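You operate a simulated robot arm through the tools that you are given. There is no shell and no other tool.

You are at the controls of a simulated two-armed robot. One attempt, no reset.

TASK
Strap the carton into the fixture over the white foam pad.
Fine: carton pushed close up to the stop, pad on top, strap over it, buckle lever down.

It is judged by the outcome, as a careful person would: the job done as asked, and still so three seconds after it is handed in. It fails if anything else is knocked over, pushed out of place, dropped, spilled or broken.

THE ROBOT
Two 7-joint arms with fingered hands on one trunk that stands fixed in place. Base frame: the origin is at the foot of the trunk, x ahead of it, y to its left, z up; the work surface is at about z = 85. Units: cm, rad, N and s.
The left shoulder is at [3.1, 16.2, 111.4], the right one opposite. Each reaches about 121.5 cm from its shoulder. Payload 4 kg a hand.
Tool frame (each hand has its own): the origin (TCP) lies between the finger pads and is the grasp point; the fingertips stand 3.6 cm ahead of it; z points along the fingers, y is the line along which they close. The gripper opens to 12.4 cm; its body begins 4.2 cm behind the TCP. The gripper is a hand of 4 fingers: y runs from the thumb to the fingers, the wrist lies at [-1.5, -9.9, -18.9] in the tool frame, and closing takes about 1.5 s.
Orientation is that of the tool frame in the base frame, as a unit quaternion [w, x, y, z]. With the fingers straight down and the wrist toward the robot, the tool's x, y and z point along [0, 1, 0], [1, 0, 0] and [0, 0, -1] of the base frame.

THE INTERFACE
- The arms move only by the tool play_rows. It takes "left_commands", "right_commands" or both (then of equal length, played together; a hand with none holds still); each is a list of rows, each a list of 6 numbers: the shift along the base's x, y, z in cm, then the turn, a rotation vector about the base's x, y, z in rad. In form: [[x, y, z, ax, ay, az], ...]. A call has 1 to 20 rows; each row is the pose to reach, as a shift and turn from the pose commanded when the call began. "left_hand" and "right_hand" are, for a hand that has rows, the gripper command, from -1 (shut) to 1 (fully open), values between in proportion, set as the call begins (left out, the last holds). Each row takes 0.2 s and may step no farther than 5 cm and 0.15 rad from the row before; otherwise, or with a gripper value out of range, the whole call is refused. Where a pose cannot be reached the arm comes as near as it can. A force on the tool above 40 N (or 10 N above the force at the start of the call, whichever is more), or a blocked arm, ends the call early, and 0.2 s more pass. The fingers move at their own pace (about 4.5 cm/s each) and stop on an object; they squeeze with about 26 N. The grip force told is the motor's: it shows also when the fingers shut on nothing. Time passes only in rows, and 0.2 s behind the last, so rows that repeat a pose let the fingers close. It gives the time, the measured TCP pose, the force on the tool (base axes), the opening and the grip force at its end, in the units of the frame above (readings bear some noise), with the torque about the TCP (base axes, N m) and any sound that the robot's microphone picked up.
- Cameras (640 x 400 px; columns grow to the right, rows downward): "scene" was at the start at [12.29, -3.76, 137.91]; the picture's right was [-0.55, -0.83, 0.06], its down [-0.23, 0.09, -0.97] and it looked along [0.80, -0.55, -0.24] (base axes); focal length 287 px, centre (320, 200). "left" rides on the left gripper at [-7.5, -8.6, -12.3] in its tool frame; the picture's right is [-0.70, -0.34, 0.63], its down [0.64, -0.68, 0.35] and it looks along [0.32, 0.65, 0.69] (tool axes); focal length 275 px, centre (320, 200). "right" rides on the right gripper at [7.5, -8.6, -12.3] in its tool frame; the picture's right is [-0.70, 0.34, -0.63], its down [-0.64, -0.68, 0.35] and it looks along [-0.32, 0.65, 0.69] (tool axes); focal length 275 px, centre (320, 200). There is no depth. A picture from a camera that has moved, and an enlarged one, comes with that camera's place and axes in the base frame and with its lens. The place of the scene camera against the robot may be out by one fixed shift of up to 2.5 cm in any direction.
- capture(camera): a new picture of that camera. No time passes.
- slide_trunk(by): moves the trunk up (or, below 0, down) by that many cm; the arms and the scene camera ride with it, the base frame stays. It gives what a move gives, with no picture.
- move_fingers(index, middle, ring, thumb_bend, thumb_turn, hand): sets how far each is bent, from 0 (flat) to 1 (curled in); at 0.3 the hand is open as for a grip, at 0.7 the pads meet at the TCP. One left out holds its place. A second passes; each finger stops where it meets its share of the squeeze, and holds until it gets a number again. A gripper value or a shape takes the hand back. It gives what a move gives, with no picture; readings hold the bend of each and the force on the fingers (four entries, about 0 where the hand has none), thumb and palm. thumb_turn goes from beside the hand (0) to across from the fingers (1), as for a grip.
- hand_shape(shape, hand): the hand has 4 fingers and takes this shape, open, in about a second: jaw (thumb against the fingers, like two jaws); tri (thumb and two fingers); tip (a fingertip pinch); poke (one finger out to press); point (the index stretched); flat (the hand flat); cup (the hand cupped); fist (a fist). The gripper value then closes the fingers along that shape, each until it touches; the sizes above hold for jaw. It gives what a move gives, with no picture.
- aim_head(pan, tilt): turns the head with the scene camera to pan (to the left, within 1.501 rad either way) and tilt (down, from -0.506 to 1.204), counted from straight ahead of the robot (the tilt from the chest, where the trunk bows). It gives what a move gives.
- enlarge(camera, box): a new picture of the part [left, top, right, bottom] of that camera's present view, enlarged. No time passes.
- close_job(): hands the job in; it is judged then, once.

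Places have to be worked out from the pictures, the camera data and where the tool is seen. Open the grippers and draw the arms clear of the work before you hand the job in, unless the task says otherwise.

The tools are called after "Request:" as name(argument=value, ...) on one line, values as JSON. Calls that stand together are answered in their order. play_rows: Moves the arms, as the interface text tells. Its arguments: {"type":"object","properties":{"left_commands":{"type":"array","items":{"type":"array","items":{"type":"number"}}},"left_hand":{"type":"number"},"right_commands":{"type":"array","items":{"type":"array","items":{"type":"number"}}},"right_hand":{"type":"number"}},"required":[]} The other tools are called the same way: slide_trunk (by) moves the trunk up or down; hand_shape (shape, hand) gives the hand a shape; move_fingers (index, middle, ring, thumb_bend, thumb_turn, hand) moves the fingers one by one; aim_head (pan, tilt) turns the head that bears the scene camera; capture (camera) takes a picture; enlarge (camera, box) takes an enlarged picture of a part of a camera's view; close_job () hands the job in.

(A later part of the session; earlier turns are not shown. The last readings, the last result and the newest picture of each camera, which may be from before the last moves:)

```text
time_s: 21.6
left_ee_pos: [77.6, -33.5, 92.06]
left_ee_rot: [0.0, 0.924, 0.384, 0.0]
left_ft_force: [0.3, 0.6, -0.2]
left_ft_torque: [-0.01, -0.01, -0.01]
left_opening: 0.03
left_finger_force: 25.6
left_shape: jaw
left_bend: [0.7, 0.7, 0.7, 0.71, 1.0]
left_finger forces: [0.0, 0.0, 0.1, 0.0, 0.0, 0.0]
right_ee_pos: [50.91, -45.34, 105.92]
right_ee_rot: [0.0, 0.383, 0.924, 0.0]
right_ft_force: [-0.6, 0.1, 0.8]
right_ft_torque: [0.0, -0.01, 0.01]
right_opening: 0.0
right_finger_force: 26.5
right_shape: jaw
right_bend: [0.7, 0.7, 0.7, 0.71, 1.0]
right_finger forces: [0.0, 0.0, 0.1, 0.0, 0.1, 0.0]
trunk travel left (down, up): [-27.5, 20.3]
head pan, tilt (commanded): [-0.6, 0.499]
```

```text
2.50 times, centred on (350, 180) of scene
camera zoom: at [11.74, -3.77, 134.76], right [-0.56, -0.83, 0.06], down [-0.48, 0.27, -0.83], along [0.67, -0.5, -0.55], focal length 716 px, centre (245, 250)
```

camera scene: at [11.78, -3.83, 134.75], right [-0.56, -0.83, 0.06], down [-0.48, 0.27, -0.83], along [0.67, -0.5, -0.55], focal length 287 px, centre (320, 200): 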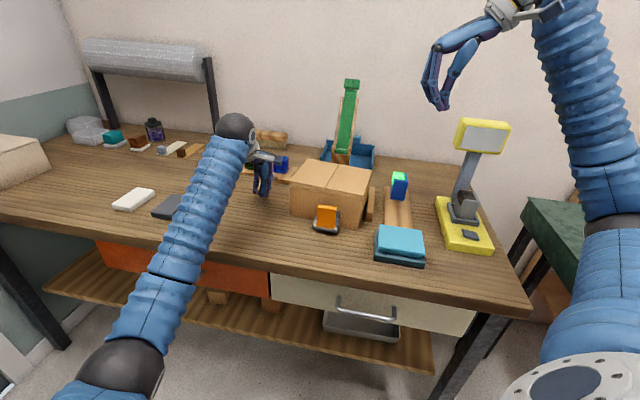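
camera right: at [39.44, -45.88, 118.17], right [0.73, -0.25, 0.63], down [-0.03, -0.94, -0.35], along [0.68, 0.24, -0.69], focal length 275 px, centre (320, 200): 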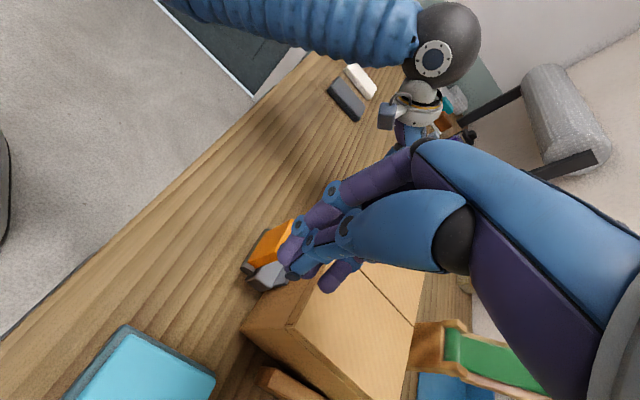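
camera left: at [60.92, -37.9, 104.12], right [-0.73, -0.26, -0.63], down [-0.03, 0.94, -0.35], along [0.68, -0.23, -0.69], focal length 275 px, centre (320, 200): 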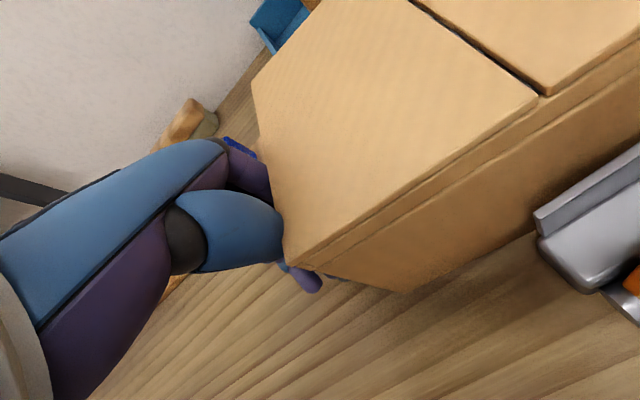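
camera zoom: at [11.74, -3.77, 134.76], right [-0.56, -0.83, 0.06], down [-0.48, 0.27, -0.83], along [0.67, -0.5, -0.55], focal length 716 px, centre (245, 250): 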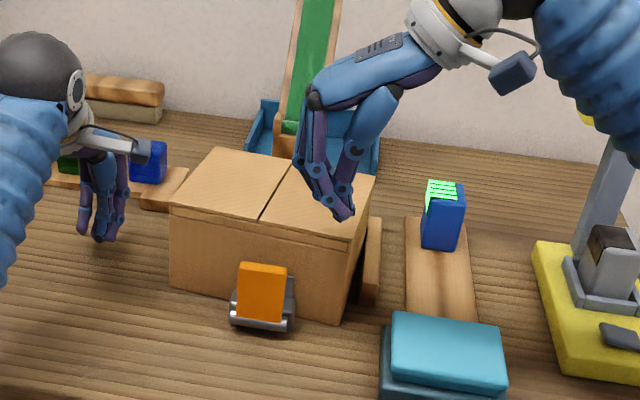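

The right hand is over the spot just in front of the carton's near-right corner. I lower it to z≈92, drawing back 0.7 cm from the carton for clearance.

Request:
play_rows(right_commands=[[-0.5, 0.5, -2, 0, 0, 0], [-0.5, 0.5, -5, 0, 0, 0], [-0.5, 0.5, -8, 0, 0, 0], [-0.5, 0.5, -11, 0, 0, 0], [-0.5, 0.5, -14, 0, 0, 0], [-0.5, 0.5, -14, 0, 0, 0]])

Request:
capture(camera="right")

Request:
enlarge(camera="scene", box=[250, 100, 450, 260])

```text
time_s: 23.0
left_ee_pos: [77.62, -33.55, 92.15]
left_ee_rot: [-0.001, 0.924, 0.383, 0.0]
left_ft_force: [0.2, -0.4, -0.7]
left_ft_torque: [-0.03, 0.01, -0.01]
left_opening: 0.01
left_finger_force: 25.7
left_shape: jaw
left_bend: [0.7, 0.7, 0.7, 0.71, 1.0]
left_finger forces: [0.0, 0.1, 0.0, 0.0, 0.1, 0.0]
right_ee_pos: [50.27, -44.66, 91.95]
right_ee_rot: [0.0, 0.383, 0.924, 0.0]
right_ft_force: [-0.7, 0.5, -0.7]
right_ft_torque: [0.0, -0.01, -0.01]
right_opening: 0.04
right_finger_force: 26.3
right_shape: jaw
right_bend: [0.7, 0.7, 0.7, 0.71, 1.0]
right_finger forces: [0.1, 0.1, 0.1, 0.0, 0.0, 0.0]
trunk travel left (down, up): [-27.5, 20.3]
head pan, tilt (commanded): [-0.6, 0.499]
```

```text
taken
camera right: at [38.93, -45.39, 104.22], right [0.73, -0.25, 0.63], down [-0.03, -0.94, -0.35], along [0.68, 0.24, -0.69], focal length 275 px, centre (320, 200)
```

right: 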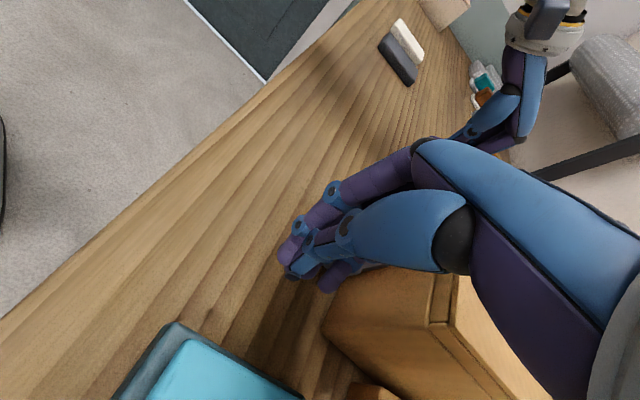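

```text
2.50 times, centred on (350, 180) of scene
camera zoom: at [11.75, -3.74, 134.76], right [-0.56, -0.83, 0.06], down [-0.48, 0.27, -0.83], along [0.67, -0.5, -0.55], focal length 716 px, centre (245, 250)
```

zoom: 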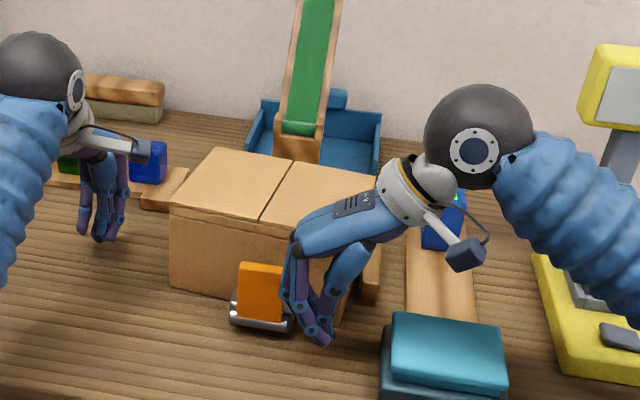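

The hand is in front of the carton and its finger bulge is close to the lever, so I shift 1.2 cm toward the stop. Then I push along +u in small steps.

Request:
play_rows(right_commands=[[-0.85, -0.85, 0, 0, 0, 0], [-0.35, -1.35, 0, 0, 0, 0], [0.15, -1.85, 0, 0, 0, 0], [0.65, -2.35, 0, 0, 0, 0], [1.15, -2.85, 0, 0, 0, 0], [1.65, -3.35, 0, 0, 0, 0], [2.15, -3.85, 0, 0, 0, 0], [2.65, -4.35, 0, 0, 0, 0], [3.0, -4.7, 0, 0, 0, 0]])

Request:
capture(camera="right")

Request:
enlarge(camera="scene", box=[250, 100, 450, 260])

Request:
capture(camera="left")

```text
time_s: 25.0
left_ee_pos: [77.35, -33.48, 92.17]
left_ee_rot: [-0.001, 0.924, 0.383, 0.0]
left_ft_force: [0.3, 0.7, -0.4]
left_ft_torque: [-0.05, -0.01, -0.02]
left_opening: 0.0
left_finger_force: 25.5
left_shape: jaw
left_bend: [0.7, 0.7, 0.7, 0.71, 1.0]
left_finger forces: [0.1, 0.0, 0.0, 0.1, 0.0, 0.0]
right_ee_pos: [53.26, -49.38, 91.94]
right_ee_rot: [-0.001, 0.383, 0.924, 0.0]
right_ft_force: [-5.9, 1.5, 0.7]
right_ft_torque: [-0.06, -0.13, 0.12]
right_opening: 0.03
right_finger_force: 26.1
right_shape: jaw
right_bend: [0.7, 0.7, 0.7, 0.71, 1.0]
right_finger forces: [0.0, 0.0, 6.1, 0.0, 0.1, 0.0]
trunk travel left (down, up): [-27.5, 20.3]
head pan, tilt (commanded): [-0.6, 0.499]
```

```text
taken
camera right: at [41.86, -50.12, 104.23], right [0.73, -0.25, 0.63], down [-0.03, -0.94, -0.35], along [0.68, 0.24, -0.69], focal length 275 px, centre (320, 200)
```

right: 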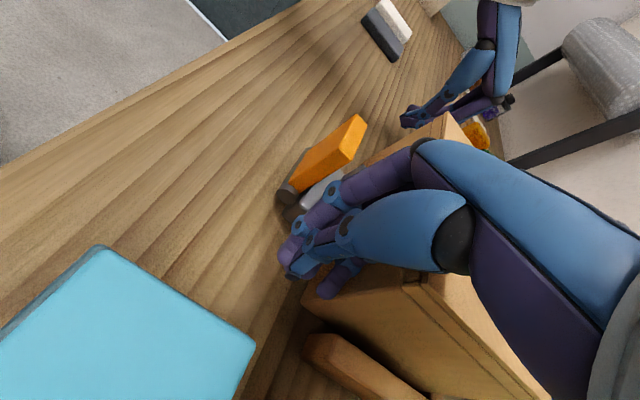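

```text
2.50 times, centred on (350, 180) of scene
camera zoom: at [11.7, -3.74, 134.76], right [-0.56, -0.83, 0.06], down [-0.48, 0.27, -0.83], along [0.67, -0.5, -0.55], focal length 716 px, centre (245, 250)
```

zoom: 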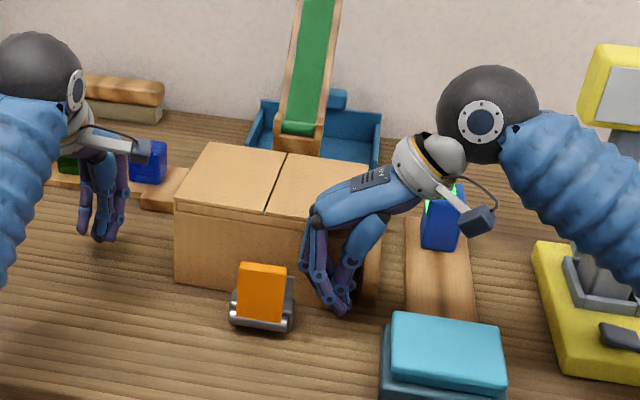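

```text
taken
camera left: at [66.17, -32.61, 104.19], right [-0.73, -0.25, -0.63], down [-0.03, 0.94, -0.35], along [0.68, -0.24, -0.69], focal length 275 px, centre (320, 200)
```

left: 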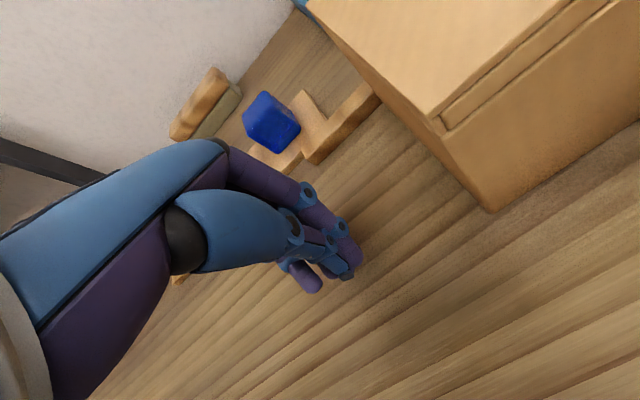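

The carton is now nearly square again, with its back on the rear rail and its right face about 1.4 cm from the stop. I keep the right finger as a guide in front and push the left face near its centre with the left hand.

Request:
play_rows(left_commands=[[1.4, -1.4, 0, 0, 0, 0], [2.8, -2.8, 0, 0, 0, 0], [1.0, -4.6, 0, 0, 0, 0], [-0.5, -6.1, 0, 0, 0, 0], [-1.6, -7.2, 0, 0, 0, 0], [-2.2, -7.8, 0, 0, 0, 0], [-2.5, -8.1, 0, 0, 0, 0], [-2.8, -8.4, 0, 0, 0, 0], [-3.0, -8.6, 0, 0, 0, 0]])

Request:
capture(camera="left")

Request:
enlarge(camera="scene", box=[250, 100, 450, 260])

```text
time_s: 27.0
left_ee_pos: [74.58, -42.08, 91.95]
left_ee_rot: [0.0, 0.924, 0.382, 0.0]
left_ft_force: [3.1, 6.0, -1.0]
left_ft_torque: [-0.07, 0.07, 0.17]
left_opening: 0.0
left_finger_force: 26.0
left_shape: jaw
left_bend: [0.7, 0.7, 0.7, 0.71, 1.0]
left_finger forces: [6.7, 0.0, 0.0, 0.0, 0.0, 0.0]
right_ee_pos: [53.19, -49.43, 92.02]
right_ee_rot: [0.0, 0.382, 0.924, 0.0]
right_ft_force: [-0.7, -0.5, -0.3]
right_ft_torque: [-0.02, -0.02, -0.02]
right_opening: 0.0
right_finger_force: 25.4
right_shape: jaw
right_bend: [0.7, 0.7, 0.7, 0.71, 1.0]
right_finger forces: [0.0, 0.0, 0.3, 0.1, 0.0, 0.1]
trunk travel left (down, up): [-27.5, 20.3]
head pan, tilt (commanded): [-0.6, 0.499]
```

```text
taken
camera left: at [63.33, -41.18, 104.14], right [-0.73, -0.25, -0.63], down [-0.03, 0.94, -0.35], along [0.68, -0.24, -0.69], focal length 275 px, centre (320, 200)
```

left: 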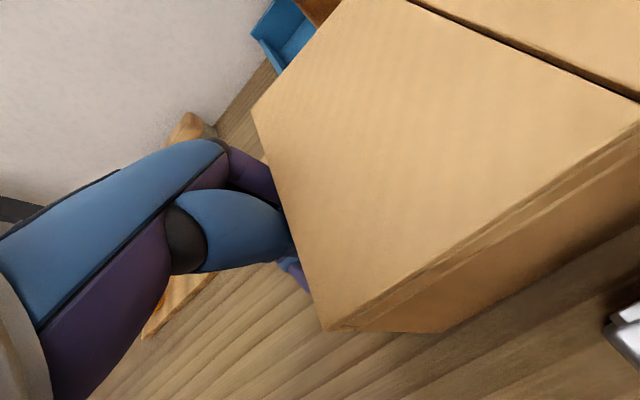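

```text
2.50 times, centred on (350, 180) of scene
camera zoom: at [11.8, -3.71, 134.75], right [-0.56, -0.83, 0.06], down [-0.48, 0.27, -0.83], along [0.67, -0.5, -0.55], focal length 716 px, centre (245, 250)
```

zoom: 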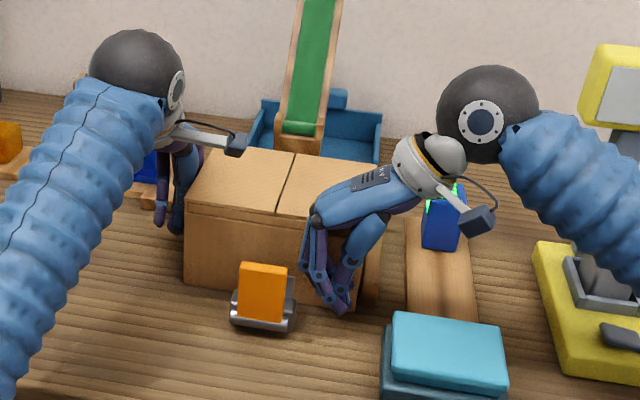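

The carton is square to within about 2° and still sliding at about 7 N, with nearly 0.5 cm to go. I push on in small steps until it seats firmly against the stop.

Request:
play_rows(left_commands=[[-0.15, -0.15, 0, 0, 0, 0], [-0.3, -0.3, 0, 0, 0, 0], [-0.45, -0.45, 0, 0, 0, 0], [-0.6, -0.6, 0, 0, 0, 0]])

Request:
capture(camera="left")

```text
time_s: 28.0
left_ee_pos: [74.26, -42.33, 92.14]
left_ee_rot: [0.001, 0.923, 0.385, 0.0]
left_ft_force: [19.7, 34.7, 4.1]
left_ft_torque: [-0.91, 0.32, 0.85]
left_opening: 0.01
left_finger_force: 25.6
left_shape: jaw
left_bend: [0.7, 0.7, 0.7, 0.71, 1.0]
left_finger forces: [38.7, 0.0, 0.0, 0.0, 0.1, 0.0]
right_ee_pos: [53.46, -49.17, 92.13]
right_ee_rot: [0.0, 0.382, 0.924, -0.002]
right_ft_force: [-0.7, -1.0, 0.0]
right_ft_torque: [0.02, -0.03, 0.05]
right_opening: 0.03
right_finger_force: 26.0
right_shape: jaw
right_bend: [0.7, 0.7, 0.7, 0.71, 1.0]
right_finger forces: [0.0, 0.0, 0.0, 0.0, 0.1, 0.1]
trunk travel left (down, up): [-27.5, 20.3]
head pan, tilt (commanded): [-0.6, 0.499]
```

```text
taken
camera left: at [63.0, -41.42, 104.19], right [-0.73, -0.26, -0.63], down [-0.03, 0.94, -0.35], along [0.68, -0.23, -0.69], focal length 275 px, centre (320, 200)
```

left: 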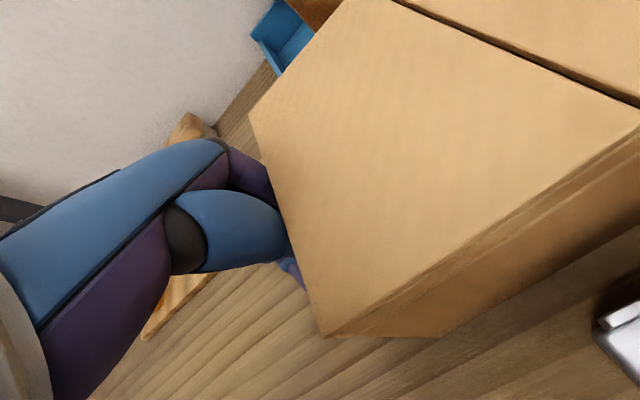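

The force jumped to 40 N, so the carton is seated against the stop. I back the left hand away and draw the right hand off toward the table edge and up, then inspect.

Request:
play_rows(left_commands=[[0.7, 0.7, 0, 0, 0, 0], [1.8, 1.8, 0, 0, 0, 0], [3.6, 3.6, 0, 0, 0, 0], [5.4, 5.4, 2, 0, 0, 0], [5.4, 5.4, 6, 0, 0, 0], [5.4, 5.4, 10, 0, 0, 0], [5.4, 5.4, 14, 0, 0, 0]], right_commands=[[-0.7, 0.7, 0, 0, 0, 0], [-1.8, 1.8, 0, 0, 0, 0], [-3.2, 3.2, 0, 0, 0, 0], [-4.2, 3.5, 3, 0, 0, 0], [-4.2, 1, 7, 0, 0, 0], [-4.2, -2, 10, 0, 0, 0], [-4.2, -5, 14, 0, 0, 0]])

Request:
capture(camera="right")

Request:
enlarge(camera="scene", box=[250, 100, 450, 260])

Request:
capture(camera="left")

```text
time_s: 29.6
left_ee_pos: [79.35, -37.38, 106.06]
left_ee_rot: [0.001, 0.924, 0.382, 0.0]
left_ft_force: [-0.5, 0.2, -0.8]
left_ft_torque: [0.02, -0.01, 0.0]
left_opening: 0.0
left_finger_force: 26.2
left_shape: jaw
left_bend: [0.7, 0.7, 0.7, 0.72, 1.0]
left_finger forces: [0.0, 0.0, 0.0, 0.0, 0.1, 0.0]
right_ee_pos: [48.94, -54.23, 106.07]
right_ee_rot: [0.0, 0.383, 0.924, 0.0]
right_ft_force: [0.3, 0.1, 0.3]
right_ft_torque: [-0.01, 0.01, 0.01]
right_opening: 0.0
right_finger_force: 25.8
right_shape: jaw
right_bend: [0.7, 0.7, 0.7, 0.71, 1.0]
right_finger forces: [0.0, 0.0, 0.0, 0.0, 0.0, 0.1]
trunk travel left (down, up): [-27.5, 20.3]
head pan, tilt (commanded): [-0.6, 0.499]
```

```text
taken
camera right: at [37.58, -55.04, 118.29], right [0.73, -0.25, 0.63], down [-0.03, -0.94, -0.35], along [0.68, 0.24, -0.69], focal length 275 px, centre (320, 200)
```

right: 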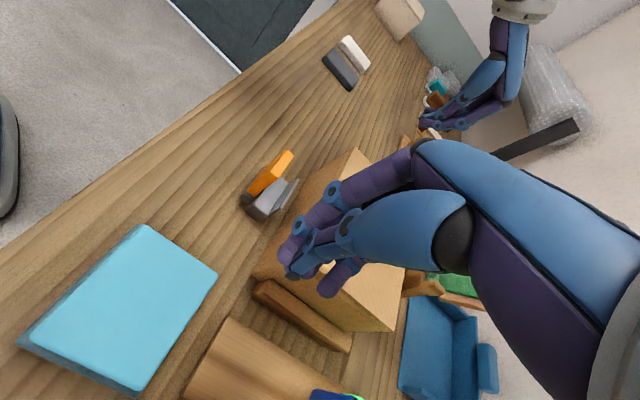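

```text
2.50 times, centred on (350, 180) of scene
camera zoom: at [11.67, -3.73, 134.78], right [-0.56, -0.83, 0.06], down [-0.48, 0.27, -0.83], along [0.67, -0.5, -0.55], focal length 716 px, centre (245, 250)
```

zoom: 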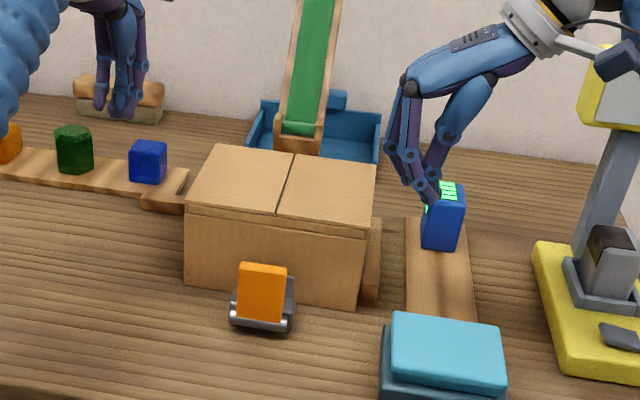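

```text
taken
camera left: at [68.05, -36.42, 118.21], right [-0.73, -0.25, -0.63], down [-0.03, 0.94, -0.35], along [0.68, -0.24, -0.69], focal length 275 px, centre (320, 200)
```

left: 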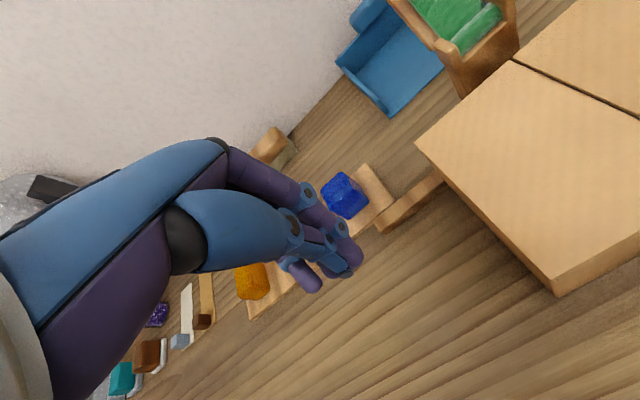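

The carton looks seated. I zoom in on the gap between it and the stop and on the buckle.

Request:
enlarge(camera="scene", box=[335, 180, 415, 230])

Request:
enlarge(camera="right", box=[230, 140, 410, 360])

```text
8.00 times, centred on (375, 205) of scene
camera zoom: at [11.67, -3.73, 134.78], right [-0.56, -0.83, 0.06], down [-0.48, 0.27, -0.83], along [0.67, -0.5, -0.55], focal length 2292 px, centre (-120, 160)
```

zoom: 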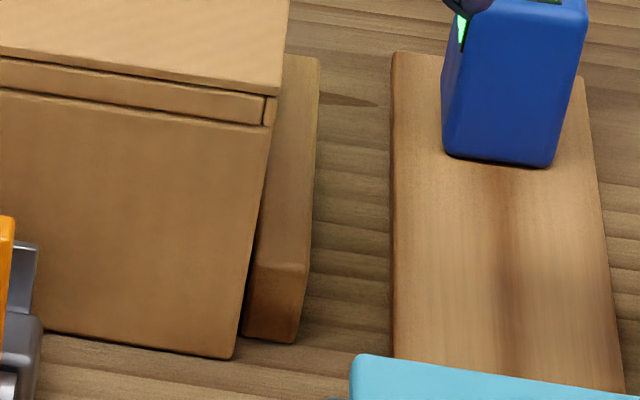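

```text
1.82 times, centred on (320, 250) of right
camera zoom: at [37.58, -55.04, 118.29], right [0.73, -0.25, 0.63], down [-0.03, -0.94, -0.35], along [0.68, 0.24, -0.69], focal length 500 px, centre (320, 109)
```

zoom: 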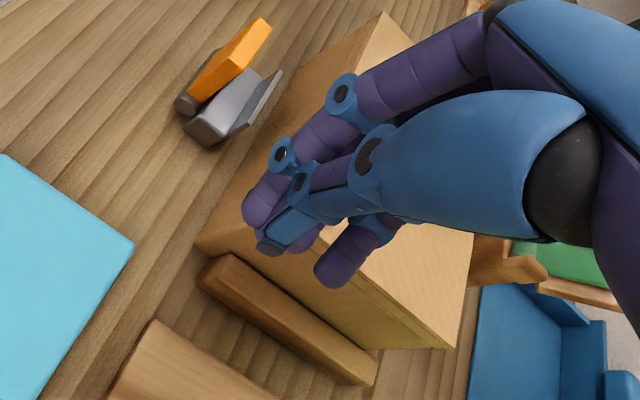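

The carton is snug at the stop, with at most about 0.3 cm of gap at the near end. Next comes the white pad near (97, −2), which the right hand can grip across its short side at its present yaw, so I first take the left arm up and away to the left.

Request:
play_rows(left_commands=[[0, 0, 5, 0, 0, 0], [0, 0, 10, 0, 0, 0], [0, 0, 15, 0, 0, 0], [0, 0, 20, 0, 0, 0], [0, 0, 24, 0, 0, 0], [-1.2, 4.7, 24, 0, 0, 0.05], [-2.4, 9.4, 24, 0, 0, 0.1], [-3.6, 14.1, 24, 0, 0, 0.15], [-4.8, 18.8, 24, 0, 0, 0.2], [-6, 23.5, 24, 0, 0, 0.25], [-7.2, 28.2, 24, 0, 0, 0.3], [-8.4, 32.9, 24, 0, 0, 0.35], [-9.6, 37.6, 24, 0, 0, 0.4], [-10.8, 42.3, 24, 0, 0, 0.45], [-12, 47, 24, 0, 0, 0.5], [-13.2, 51.7, 24, 0, 0, 0.55], [-14.4, 56.4, 24, 0, 0, 0.6], [-15.6, 61.1, 24, 0, 0, 0.65], [-16.8, 65.8, 24, 0, 0, 0.7], [-18, 70, 24, 0, 0, 0.75]])

Request:
aim_head(pan=-0.25, tilt=0.5)

Request:
capture(camera="scene")

Request:
capture(camera="left")

```text
time_s: 33.8
left_ee_pos: [61.48, 32.83, 130.06]
left_ee_rot: [0.001, 0.719, 0.695, 0.0]
left_ft_force: [-0.4, 0.6, 0.1]
left_ft_torque: [0.04, -0.03, 0.0]
left_opening: 0.0
left_finger_force: 26.1
left_shape: jaw
left_bend: [0.7, 0.7, 0.7, 0.72, 1.0]
left_finger forces: [0.0, 0.0, 0.0, 0.0, 0.2, 0.0]
right_ee_pos: [48.79, -54.3, 106.03]
right_ee_rot: [0.001, 0.384, 0.923, -0.001]
right_ft_force: [0.3, -0.1, -0.1]
right_ft_torque: [0.01, 0.0, 0.01]
right_opening: 0.01
right_finger_force: 26.1
right_shape: jaw
right_bend: [0.7, 0.7, 0.7, 0.71, 1.0]
right_finger forces: [0.1, 0.0, 0.1, 0.0, 0.0, 0.0]
trunk travel left (down, up): [-27.5, 20.3]
head pan, tilt (commanded): [-0.6, 0.499]
```

```text
time_s: 34.7
left_ee_pos: [61.4, 32.62, 129.95]
left_ee_rot: [0.0, 0.719, 0.695, 0.0]
left_ft_force: [-0.1, 0.5, -0.1]
left_ft_torque: [0.0, -0.01, -0.01]
left_opening: 0.01
left_finger_force: 26.4
left_shape: jaw
left_bend: [0.7, 0.7, 0.7, 0.72, 1.0]
left_finger forces: [0.0, 0.1, 0.1, 0.1, 0.0, 0.0]
right_ee_pos: [48.99, -54.21, 105.99]
right_ee_rot: [0.0, 0.382, 0.924, 0.0]
right_ft_force: [0.1, -0.2, 0.1]
right_ft_torque: [-0.01, -0.01, -0.02]
right_opening: 0.02
right_finger_force: 25.9
right_shape: jaw
right_bend: [0.7, 0.7, 0.7, 0.71, 1.0]
right_finger forces: [0.1, 0.0, 0.0, 0.0, 0.1, 0.0]
trunk travel left (down, up): [-27.5, 20.3]
head pan, tilt (commanded): [-0.25, 0.499]
```

```text
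taken
camera scene: at [13.04, -0.81, 134.63], right [-0.25, -0.97, 0.02], down [-0.55, 0.12, -0.83], along [0.8, -0.22, -0.56], focal length 287 px, centre (320, 200)
```

scene: 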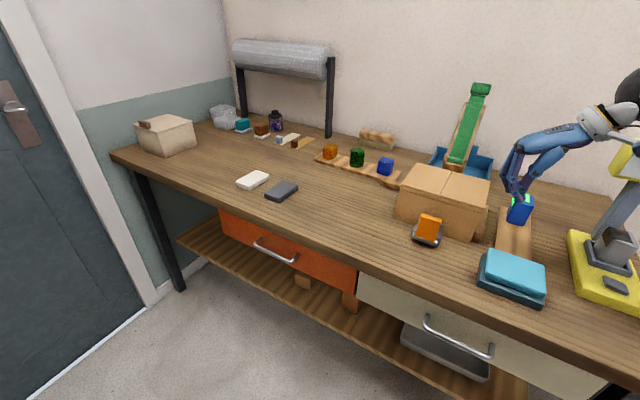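

```text
taken
camera left: at [52.73, 25.66, 142.1], right [-0.36, -0.68, -0.63], down [-0.66, 0.67, -0.35], along [0.66, 0.29, -0.69], focal length 275 px, centre (320, 200)
```

left: 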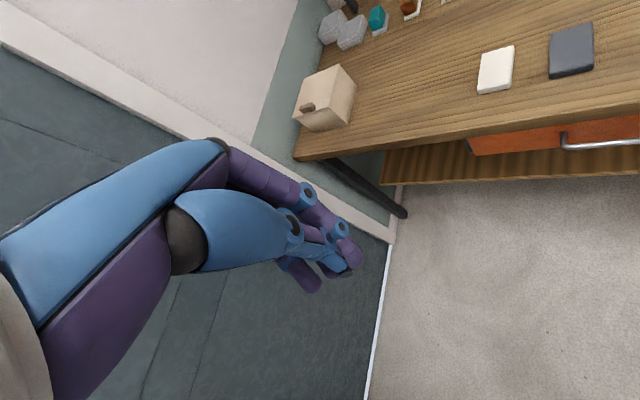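

Both the scene and left cameras see the white pad clearly. I enlarge both to fix its corners and thickness.

Request:
enlarge(camera="left", box=[450, 10, 620, 120])

Request:
enlarge(camera="scene", box=[220, 150, 320, 220])

```text
3.64 times, centred on (535, 65) of left
camera zoom: at [52.73, 25.66, 142.1], right [-0.36, -0.68, -0.63], down [-0.66, 0.67, -0.35], along [0.66, 0.29, -0.69], focal length 1001 px, centre (-462, 691)
```

zoom: 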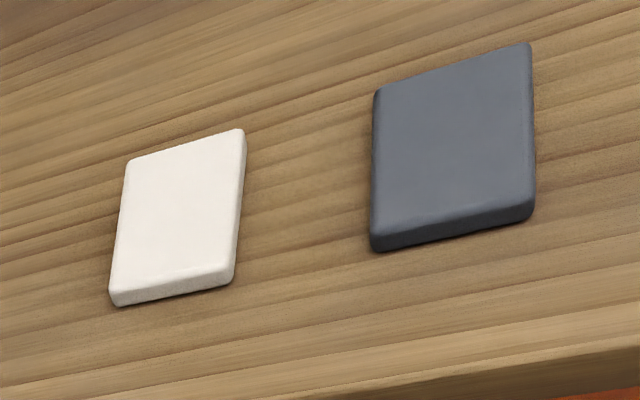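

```text
5.71 times, centred on (270, 185) of scene
camera zoom: at [13.04, -0.81, 134.63], right [-0.25, -0.97, 0.02], down [-0.55, 0.12, -0.83], along [0.8, -0.22, -0.56], focal length 1637 px, centre (606, 286)
```

zoom: 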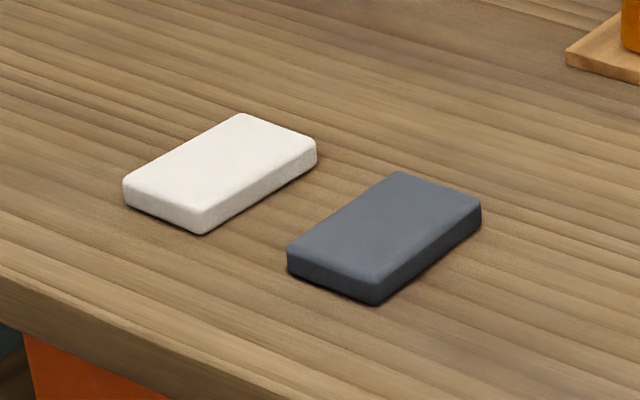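

The white pad's centre is at about (97.3, −2.2), 10 cm long toward the wall, 6 cm wide along w and about 1.8 cm thick, so yaw 45° fits its width. I carry the right hand there at a safe height with the grip partly open.

Request:
play_rows(right_commands=[[0, 0, 3, 0, 0, 0], [3.2, 3.5, 5, 0, 0, 0], [6.4, 7, 6, 0, 0, 0], [9.7, 10.4, 6, 0, 0, 0], [12.9, 13.9, 6, 0, 0, 0], [16.1, 17.3, 6, 0, 0, 0], [19.4, 20.8, 6, 0, 0, 0], [22.6, 24.3, 6, 0, 0, 0], [25.8, 27.7, 6, 0, 0, 0], [29, 31.2, 6, 0, 0, 0], [32.3, 34.7, 6, 0, 0, 0], [35.5, 38.1, 5, 0, 0, 0], [38.7, 41.6, 4, 0, 0, 0], [42, 45.1, 2, 0, 0, 0], [45.2, 48.6, 0, 0, 0, 0], [48.4, 52.1, -2, 0, 0, 0], [48.4, 52.1, -2, 0, 0, 0]], right_hand=0.5)

Request:
capture(camera="right")

Request:
capture(camera="scene")

Request:
capture(camera="left")

```text
refused: row 2 steps farther than a row can; nothing moved
```

```text
taken
camera right: at [37.66, -54.99, 118.23], right [0.73, -0.25, 0.63], down [-0.03, -0.94, -0.35], along [0.68, 0.24, -0.69], focal length 275 px, centre (320, 200)
```

right: 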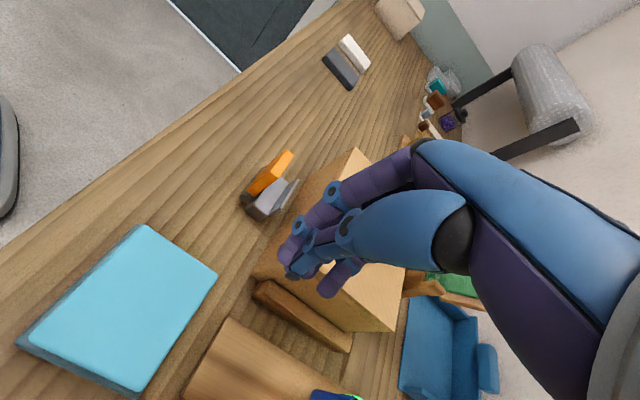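

```text
taken
camera scene: at [13.04, -0.81, 134.63], right [-0.25, -0.97, 0.02], down [-0.55, 0.12, -0.83], along [0.8, -0.22, -0.56], focal length 287 px, centre (320, 200)
```

scene: 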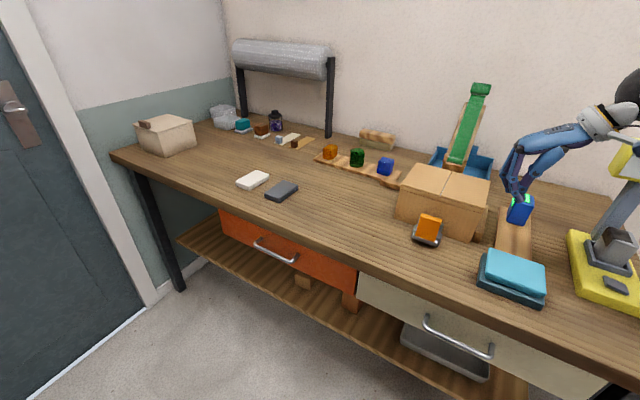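

```text
taken
camera left: at [52.73, 25.66, 142.1], right [-0.36, -0.68, -0.63], down [-0.66, 0.67, -0.35], along [0.66, 0.29, -0.69], focal length 275 px, centre (320, 200)
```

left: 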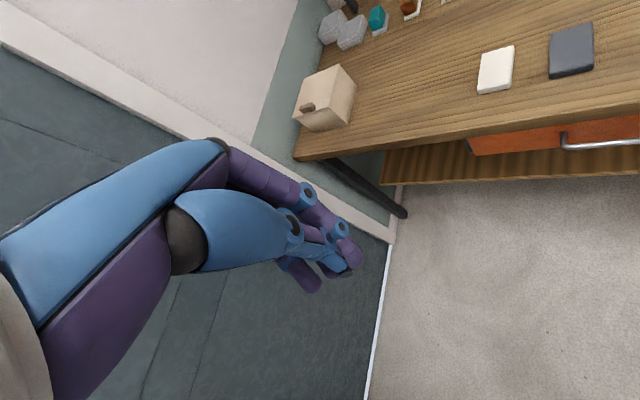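

The call was refused for one oversize step, and nothing moved. I resend the path with steps under 5 cm.

Request:
play_rows(right_commands=[[0, 0, 4, 0, 0, 0], [3.0, 3.2, 6, 0, 0, 0], [6.2, 6.6, 6, 0, 0, 0], [9.4, 10.0, 6, 0, 0, 0], [12.6, 13.5, 6, 0, 0, 0], [15.8, 17.0, 6, 0, 0, 0], [19.0, 20.5, 6, 0, 0, 0], [22.2, 24.0, 6, 0, 0, 0], [25.4, 27.4, 6, 0, 0, 0], [28.6, 30.8, 6, 0, 0, 0], [31.8, 34.2, 6, 0, 0, 0], [35.0, 37.6, 5.5, 0, 0, 0], [38.2, 41.0, 4.5, 0, 0, 0], [41.4, 44.5, 3, 0, 0, 0], [44.6, 48.0, 1.5, 0, 0, 0], [46.8, 50.3, 0, 0, 0, 0], [48.4, 52.1, -2, 0, 0, 0], [48.4, 52.1, -2, 0, 0, 0]], right_hand=0.5)

Request:
capture(camera="right")

Request:
capture(camera="scene")

Request:
capture(camera="left")

```text
time_s: 38.5
left_ee_pos: [61.42, 32.6, 129.94]
left_ee_rot: [0.0, 0.719, 0.695, 0.0]
left_ft_force: [-0.4, -0.1, -0.3]
left_ft_torque: [-0.01, 0.01, 0.0]
left_opening: 0.01
left_finger_force: 26.0
left_shape: jaw
left_bend: [0.7, 0.7, 0.7, 0.72, 1.0]
left_finger forces: [0.0, 0.0, 0.0, 0.0, 0.0, 0.0]
right_ee_pos: [88.5, -10.36, 104.81]
right_ee_rot: [0.0, 0.383, 0.924, 0.0]
right_ft_force: [-0.3, 0.2, 0.7]
right_ft_torque: [0.02, 0.0, -0.02]
right_opening: 9.32
right_finger_force: 0.1
right_shape: jaw
right_bend: [0.33, 0.36, 0.35, 0.0, 0.99]
right_finger forces: [0.0, 0.0, 0.0, 0.0, 0.0, 0.0]
right hand out of reach, approached as far as the arm can: row 14, 15, 16, 17, 18
trunk travel left (down, up): [-27.5, 20.3]
head pan, tilt (commanded): [-0.25, 0.499]
```

```text
taken
camera right: at [77.13, -11.03, 117.09], right [0.73, -0.25, 0.63], down [-0.03, -0.94, -0.35], along [0.68, 0.24, -0.69], focal length 275 px, centre (320, 200)
```

right: 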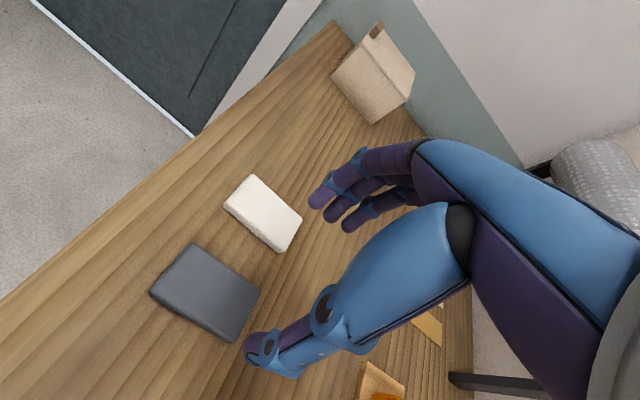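

```text
taken
camera scene: at [13.04, -0.8, 134.64], right [-0.25, -0.97, 0.02], down [-0.55, 0.12, -0.83], along [0.8, -0.22, -0.56], focal length 287 px, centre (320, 200)
```

scene: 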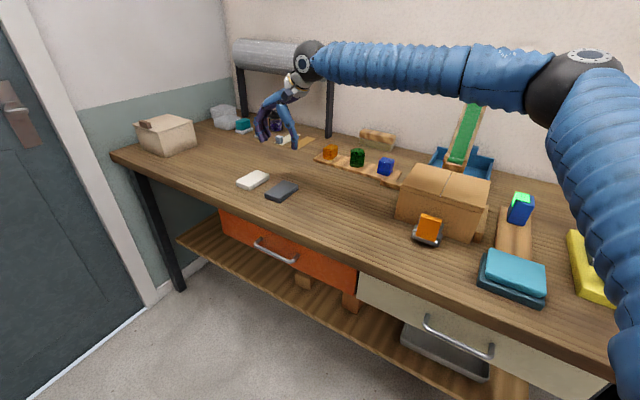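

```text
taken
camera left: at [52.73, 25.68, 142.11], right [-0.36, -0.68, -0.63], down [-0.66, 0.67, -0.35], along [0.66, 0.29, -0.69], focal length 275 px, centre (320, 200)
```

left: 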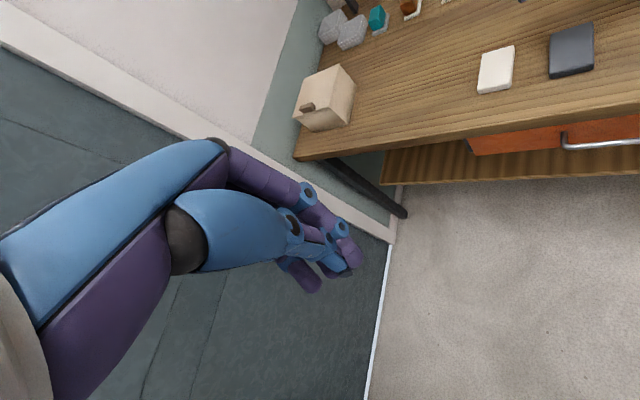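

The right arm can't reach the pad at this yaw; it stopped 12 cm short and touched nothing. I bring it back the way it came and will try the left arm for the pad.

Request:
play_rows(right_commands=[[-1.6, -1.8, 1, 0, 0, 0], [-3.8, -4.1, 2, 0, 0, 0], [-7.0, -7.6, 3.5, 0, 0, 0], [-10.2, -11.1, 5, 0, 0, 0], [-13.4, -14.5, 6, 0, 0, 0], [-16.6, -17.9, 7, 0, 0, 0], [-19.8, -21.3, 8, 0, 0, 0], [-23.0, -24.7, 8, 0, 0, 0], [-26.2, -28.1, 8, 0, 0, 0], [-29.4, -31.6, 8, 0, 0, 0], [-32.6, -35.1, 8, 0, 0, 0], [-35.8, -38.6, 8, 0, 0, 0], [-39.0, -42.1, 8, 0, 0, 0], [-42.2, -45.5, 8, 0, 0, 0], [-45.4, -48.9, 8, 0, 0, 0], [-48.4, -52.1, 8, 0, 0, 0], [-48.4, -52.1, 8, 0, 0, 0]])

Request:
capture(camera="scene")

```text
time_s: 42.1
left_ee_pos: [61.47, 32.76, 130.03]
left_ee_rot: [0.0, 0.719, 0.695, 0.0]
left_ft_force: [-0.2, -0.4, -0.1]
left_ft_torque: [-0.02, 0.02, 0.0]
left_opening: 0.0
left_finger_force: 26.3
left_shape: jaw
left_bend: [0.7, 0.7, 0.7, 0.72, 1.0]
left_finger forces: [0.0, 0.0, 0.0, 0.0, 0.0, 0.0]
right_ee_pos: [40.16, -62.48, 112.62]
right_ee_rot: [0.0, 0.383, 0.924, 0.0]
right_ft_force: [-0.7, -0.7, -0.5]
right_ft_torque: [0.0, -0.01, -0.01]
right_opening: 9.3
right_finger_force: 0.1
right_shape: jaw
right_bend: [0.33, 0.36, 0.35, 0.0, 0.99]
right_finger forces: [0.1, 0.1, 0.1, 0.0, 0.1, 0.0]
trunk travel left (down, up): [-27.5, 20.3]
head pan, tilt (commanded): [-0.25, 0.499]
```

```text
taken
camera scene: at [13.08, -0.79, 134.63], right [-0.25, -0.97, 0.02], down [-0.55, 0.12, -0.83], along [0.8, -0.22, -0.56], focal length 287 px, centre (320, 200)
```

scene: 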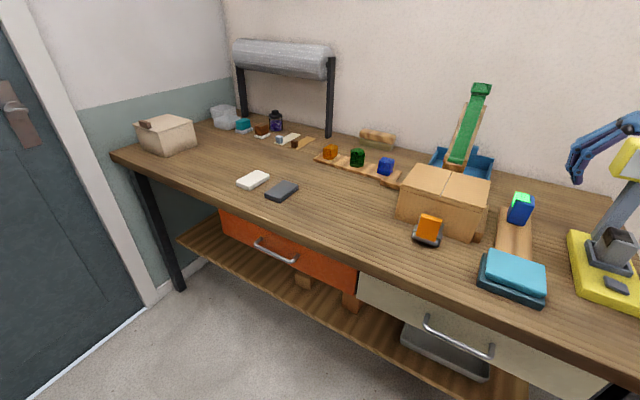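

The right arm is back and clear. I now send the left hand over the pad with yaw 45°, at z≈104, to see whether that pose is reachable.

Request:
play_rows(left_commands=[[2.8, -2.7, -2, 0, 0, 0.065], [5.6, -5.4, -4, 0, 0, 0.13], [8.4, -8.1, -6, 0, 0, 0.195], [11.2, -10.8, -8, 0, 0, 0.26], [14, -13.5, -10, 0, 0, 0.325], [16.8, -16.2, -12, 0, 0, 0.39], [19.6, -18.9, -14, 0, 0, 0.455], [22.4, -21.6, -16, 0, 0, 0.52], [25.2, -24.3, -18, 0, 0, 0.585], [28, -27, -20, 0, 0, 0.65], [30.8, -29.8, -22, 0, 0, 0.715], [33.4, -32.4, -24, 0, 0, 0.78], [35.8, -34.9, -26, 0, 0, 0.82], [35.8, -34.9, -26, 0, 0, 0.82]], left_hand=0.5)

Request:
capture(camera="left")

Request:
capture(camera="scene")

```text
time_s: 45.1
left_ee_pos: [97.17, -2.11, 103.93]
left_ee_rot: [0.0, 0.382, 0.924, 0.0]
left_ft_force: [-0.2, 0.2, 0.4]
left_ft_torque: [-0.03, 0.01, -0.01]
left_opening: 9.3
left_finger_force: 0.0
left_shape: jaw
left_bend: [0.33, 0.36, 0.35, 0.0, 0.99]
left_finger forces: [0.1, 0.1, 0.1, 0.0, 0.0, 0.0]
right_ee_pos: [40.15, -62.38, 112.68]
right_ee_rot: [0.0, 0.383, 0.924, 0.0]
right_ft_force: [-1.0, 0.7, -0.1]
right_ft_torque: [-0.02, -0.02, -0.01]
right_opening: 9.34
right_finger_force: 0.1
right_shape: jaw
right_bend: [0.33, 0.36, 0.35, 0.0, 0.99]
right_finger forces: [0.0, 0.0, 0.1, 0.0, 0.0, 0.1]
trunk travel left (down, up): [-27.5, 20.3]
head pan, tilt (commanded): [-0.25, 0.499]
```

```text
taken
camera left: at [96.51, -13.38, 116.21], right [0.25, -0.73, -0.63], down [-0.94, -0.03, -0.35], along [0.24, 0.68, -0.69], focal length 275 px, centre (320, 200)
```

left: 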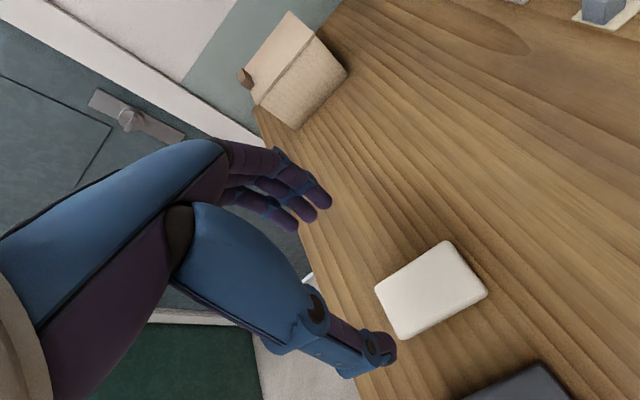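

```text
taken
camera scene: at [13.03, -0.75, 134.64], right [-0.25, -0.97, 0.03], down [-0.55, 0.12, -0.83], along [0.8, -0.22, -0.56], focal length 287 px, centre (320, 200)
```

scene: 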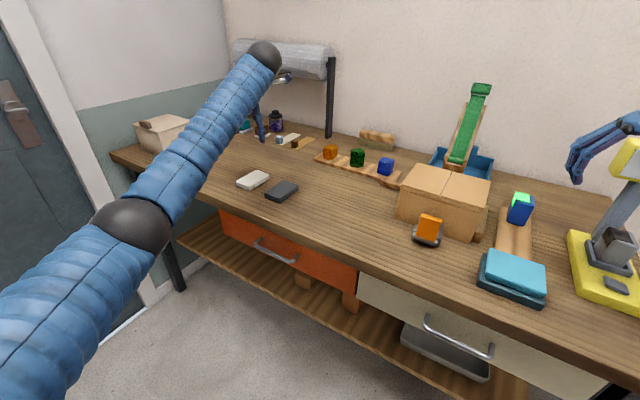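

The left arm reaches the pad: the wrist view puts the pad's centre at about (97.3, −2.4), almost directly under the tool. The thumb reads fully straight at this opening, so I set the fingers and thumb evenly for a 9 cm gap to stay clear of the grey pad.

Request:
move_fingers(hand="left", index=0.4, middle=0.4, ring=0.4, thumb_bend=0.4, thumb_turn=1.0)

Request:
capture(camera="left")

```text
time_s: 46.1
left_ee_pos: [97.06, -2.2, 104.04]
left_ee_rot: [-0.001, 0.383, 0.924, 0.0]
left_ft_force: [0.0, -0.1, 0.5]
left_ft_torque: [-0.01, 0.0, -0.02]
left_opening: 9.33
left_finger_force: 0.1
left_shape: fingers
left_bend: [0.4, 0.4, 0.4, 0.4, 0.99]
left_finger forces: [0.1, 0.0, 0.0, 0.1, 0.0, 0.1]
right_ee_pos: [40.27, -62.52, 112.46]
right_ee_rot: [-0.001, 0.383, 0.924, 0.0]
right_ft_force: [0.3, 0.0, 1.0]
right_ft_torque: [0.01, -0.02, 0.01]
right_opening: 9.32
right_finger_force: 0.0
right_shape: jaw
right_bend: [0.33, 0.36, 0.35, 0.0, 0.99]
right_finger forces: [0.1, 0.0, 0.0, 0.0, 0.0, 0.0]
trunk travel left (down, up): [-27.5, 20.3]
head pan, tilt (commanded): [-0.25, 0.499]
```

```text
taken
camera left: at [96.51, -13.48, 116.19], right [0.25, -0.73, -0.63], down [-0.94, -0.03, -0.35], along [0.24, 0.68, -0.69], focal length 275 px, centre (320, 200)
```

left: 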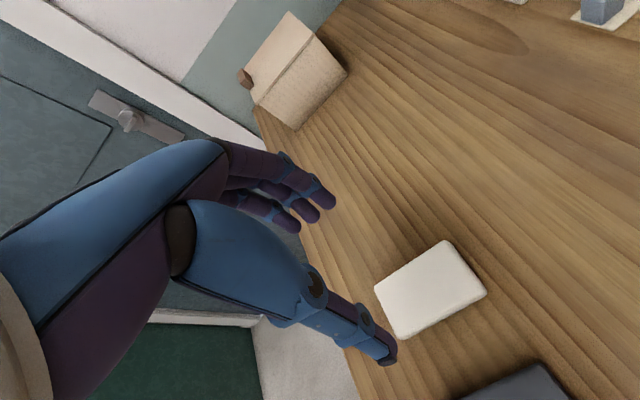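

The fingers are evenly set with a 9.3 cm gap. I descend to z≈92 and look again.

Request:
play_rows(left_commands=[[0.15, -0.2, -4, 0, 0, 0], [0.15, -0.2, -8, 0, 0, 0], [0.15, -0.2, -12, 0, 0, 0], [0.15, -0.2, -12, 0, 0, 0]])

Request:
capture(camera="left")

Request:
enlarge(camera="scene", box=[200, 110, 340, 220])

```text
time_s: 47.1
left_ee_pos: [97.4, -2.43, 92.14]
left_ee_rot: [-0.001, 0.382, 0.924, 0.0]
left_ft_force: [-0.8, -0.1, 0.2]
left_ft_torque: [-0.03, -0.01, -0.02]
left_opening: 9.34
left_finger_force: 0.0
left_shape: fingers
left_bend: [0.4, 0.4, 0.4, 0.4, 0.99]
left_finger forces: [0.1, 0.1, 0.0, 0.0, 0.0, 0.1]
right_ee_pos: [40.2, -62.37, 112.58]
right_ee_rot: [0.0, 0.383, 0.924, 0.0]
right_ft_force: [0.3, 0.3, 0.4]
right_ft_torque: [-0.02, -0.01, 0.0]
right_opening: 9.29
right_finger_force: 0.1
right_shape: jaw
right_bend: [0.33, 0.36, 0.35, 0.0, 0.99]
right_finger forces: [0.0, 0.0, 0.1, 0.0, 0.0, 0.0]
trunk travel left (down, up): [-27.5, 20.3]
head pan, tilt (commanded): [-0.25, 0.499]
```

```text
taken
camera left: at [96.59, -13.57, 104.23], right [0.25, -0.73, -0.63], down [-0.94, -0.03, -0.35], along [0.24, 0.68, -0.69], focal length 275 px, centre (320, 200)
```

left: 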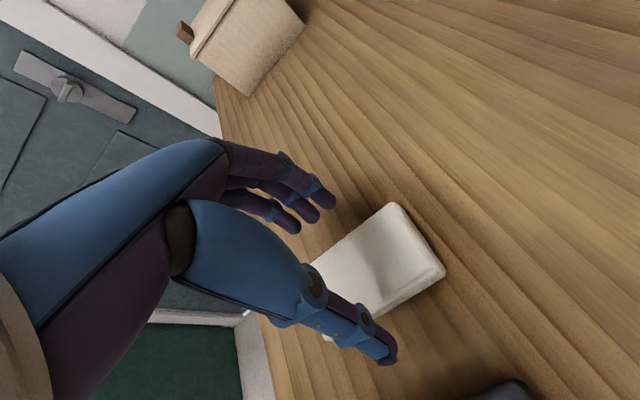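

```text
3.64 times, centred on (270, 165) of scene
camera zoom: at [13.01, -0.83, 134.65], right [-0.25, -0.97, 0.02], down [-0.55, 0.12, -0.83], along [0.8, -0.22, -0.56], focal length 1042 px, centre (502, 327)
```

zoom: 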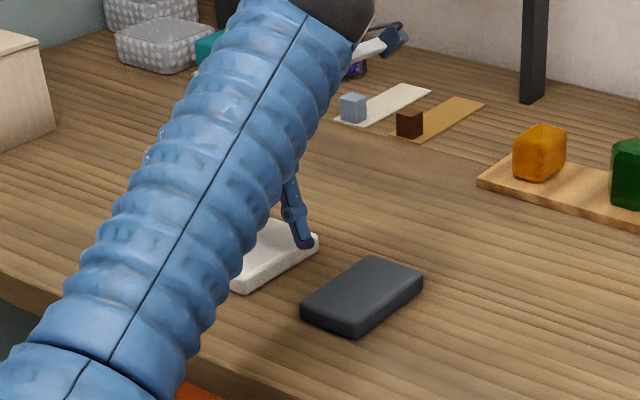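

The pad sits between the thumb and fingers. I lower in small steps toward z≈89, watching for table contact.

Request:
play_rows(left_commands=[[0.1, -0.15, -1, 0, 0, 0], [0.1, -0.15, -1.6, 0, 0, 0], [0.1, -0.15, -2.1, 0, 0, 0], [0.1, -0.15, -2.6, 0, 0, 0], [0.1, -0.15, -2.6, 0, 0, 0]])

Request:
capture(camera="left")

```text
time_s: 48.3
left_ee_pos: [97.36, -2.6, 89.51]
left_ee_rot: [0.0, 0.382, 0.924, -0.001]
left_ft_force: [0.0, 0.3, 0.3]
left_ft_torque: [0.01, 0.01, 0.0]
left_opening: 9.33
left_finger_force: 0.0
left_shape: fingers
left_bend: [0.4, 0.4, 0.4, 0.4, 0.99]
left_finger forces: [0.0, 0.1, 0.0, 0.0, 0.0, 0.0]
right_ee_pos: [40.24, -62.43, 112.52]
right_ee_rot: [0.0, 0.382, 0.924, 0.0]
right_ft_force: [0.1, 0.7, -1.4]
right_ft_torque: [0.0, 0.0, -0.01]
right_opening: 9.3
right_finger_force: 0.0
right_shape: jaw
right_bend: [0.33, 0.36, 0.35, 0.0, 0.99]
right_finger forces: [0.1, 0.0, 0.0, 0.1, 0.0, 0.1]
trunk travel left (down, up): [-27.5, 20.3]
head pan, tilt (commanded): [-0.25, 0.499]
```

```text
taken
camera left: at [96.73, -13.74, 101.59], right [0.25, -0.73, -0.63], down [-0.94, -0.03, -0.35], along [0.24, 0.68, -0.69], focal length 275 px, centre (320, 200)
```

left: 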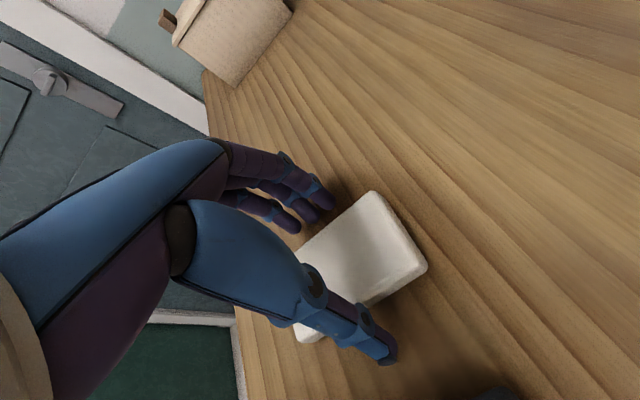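

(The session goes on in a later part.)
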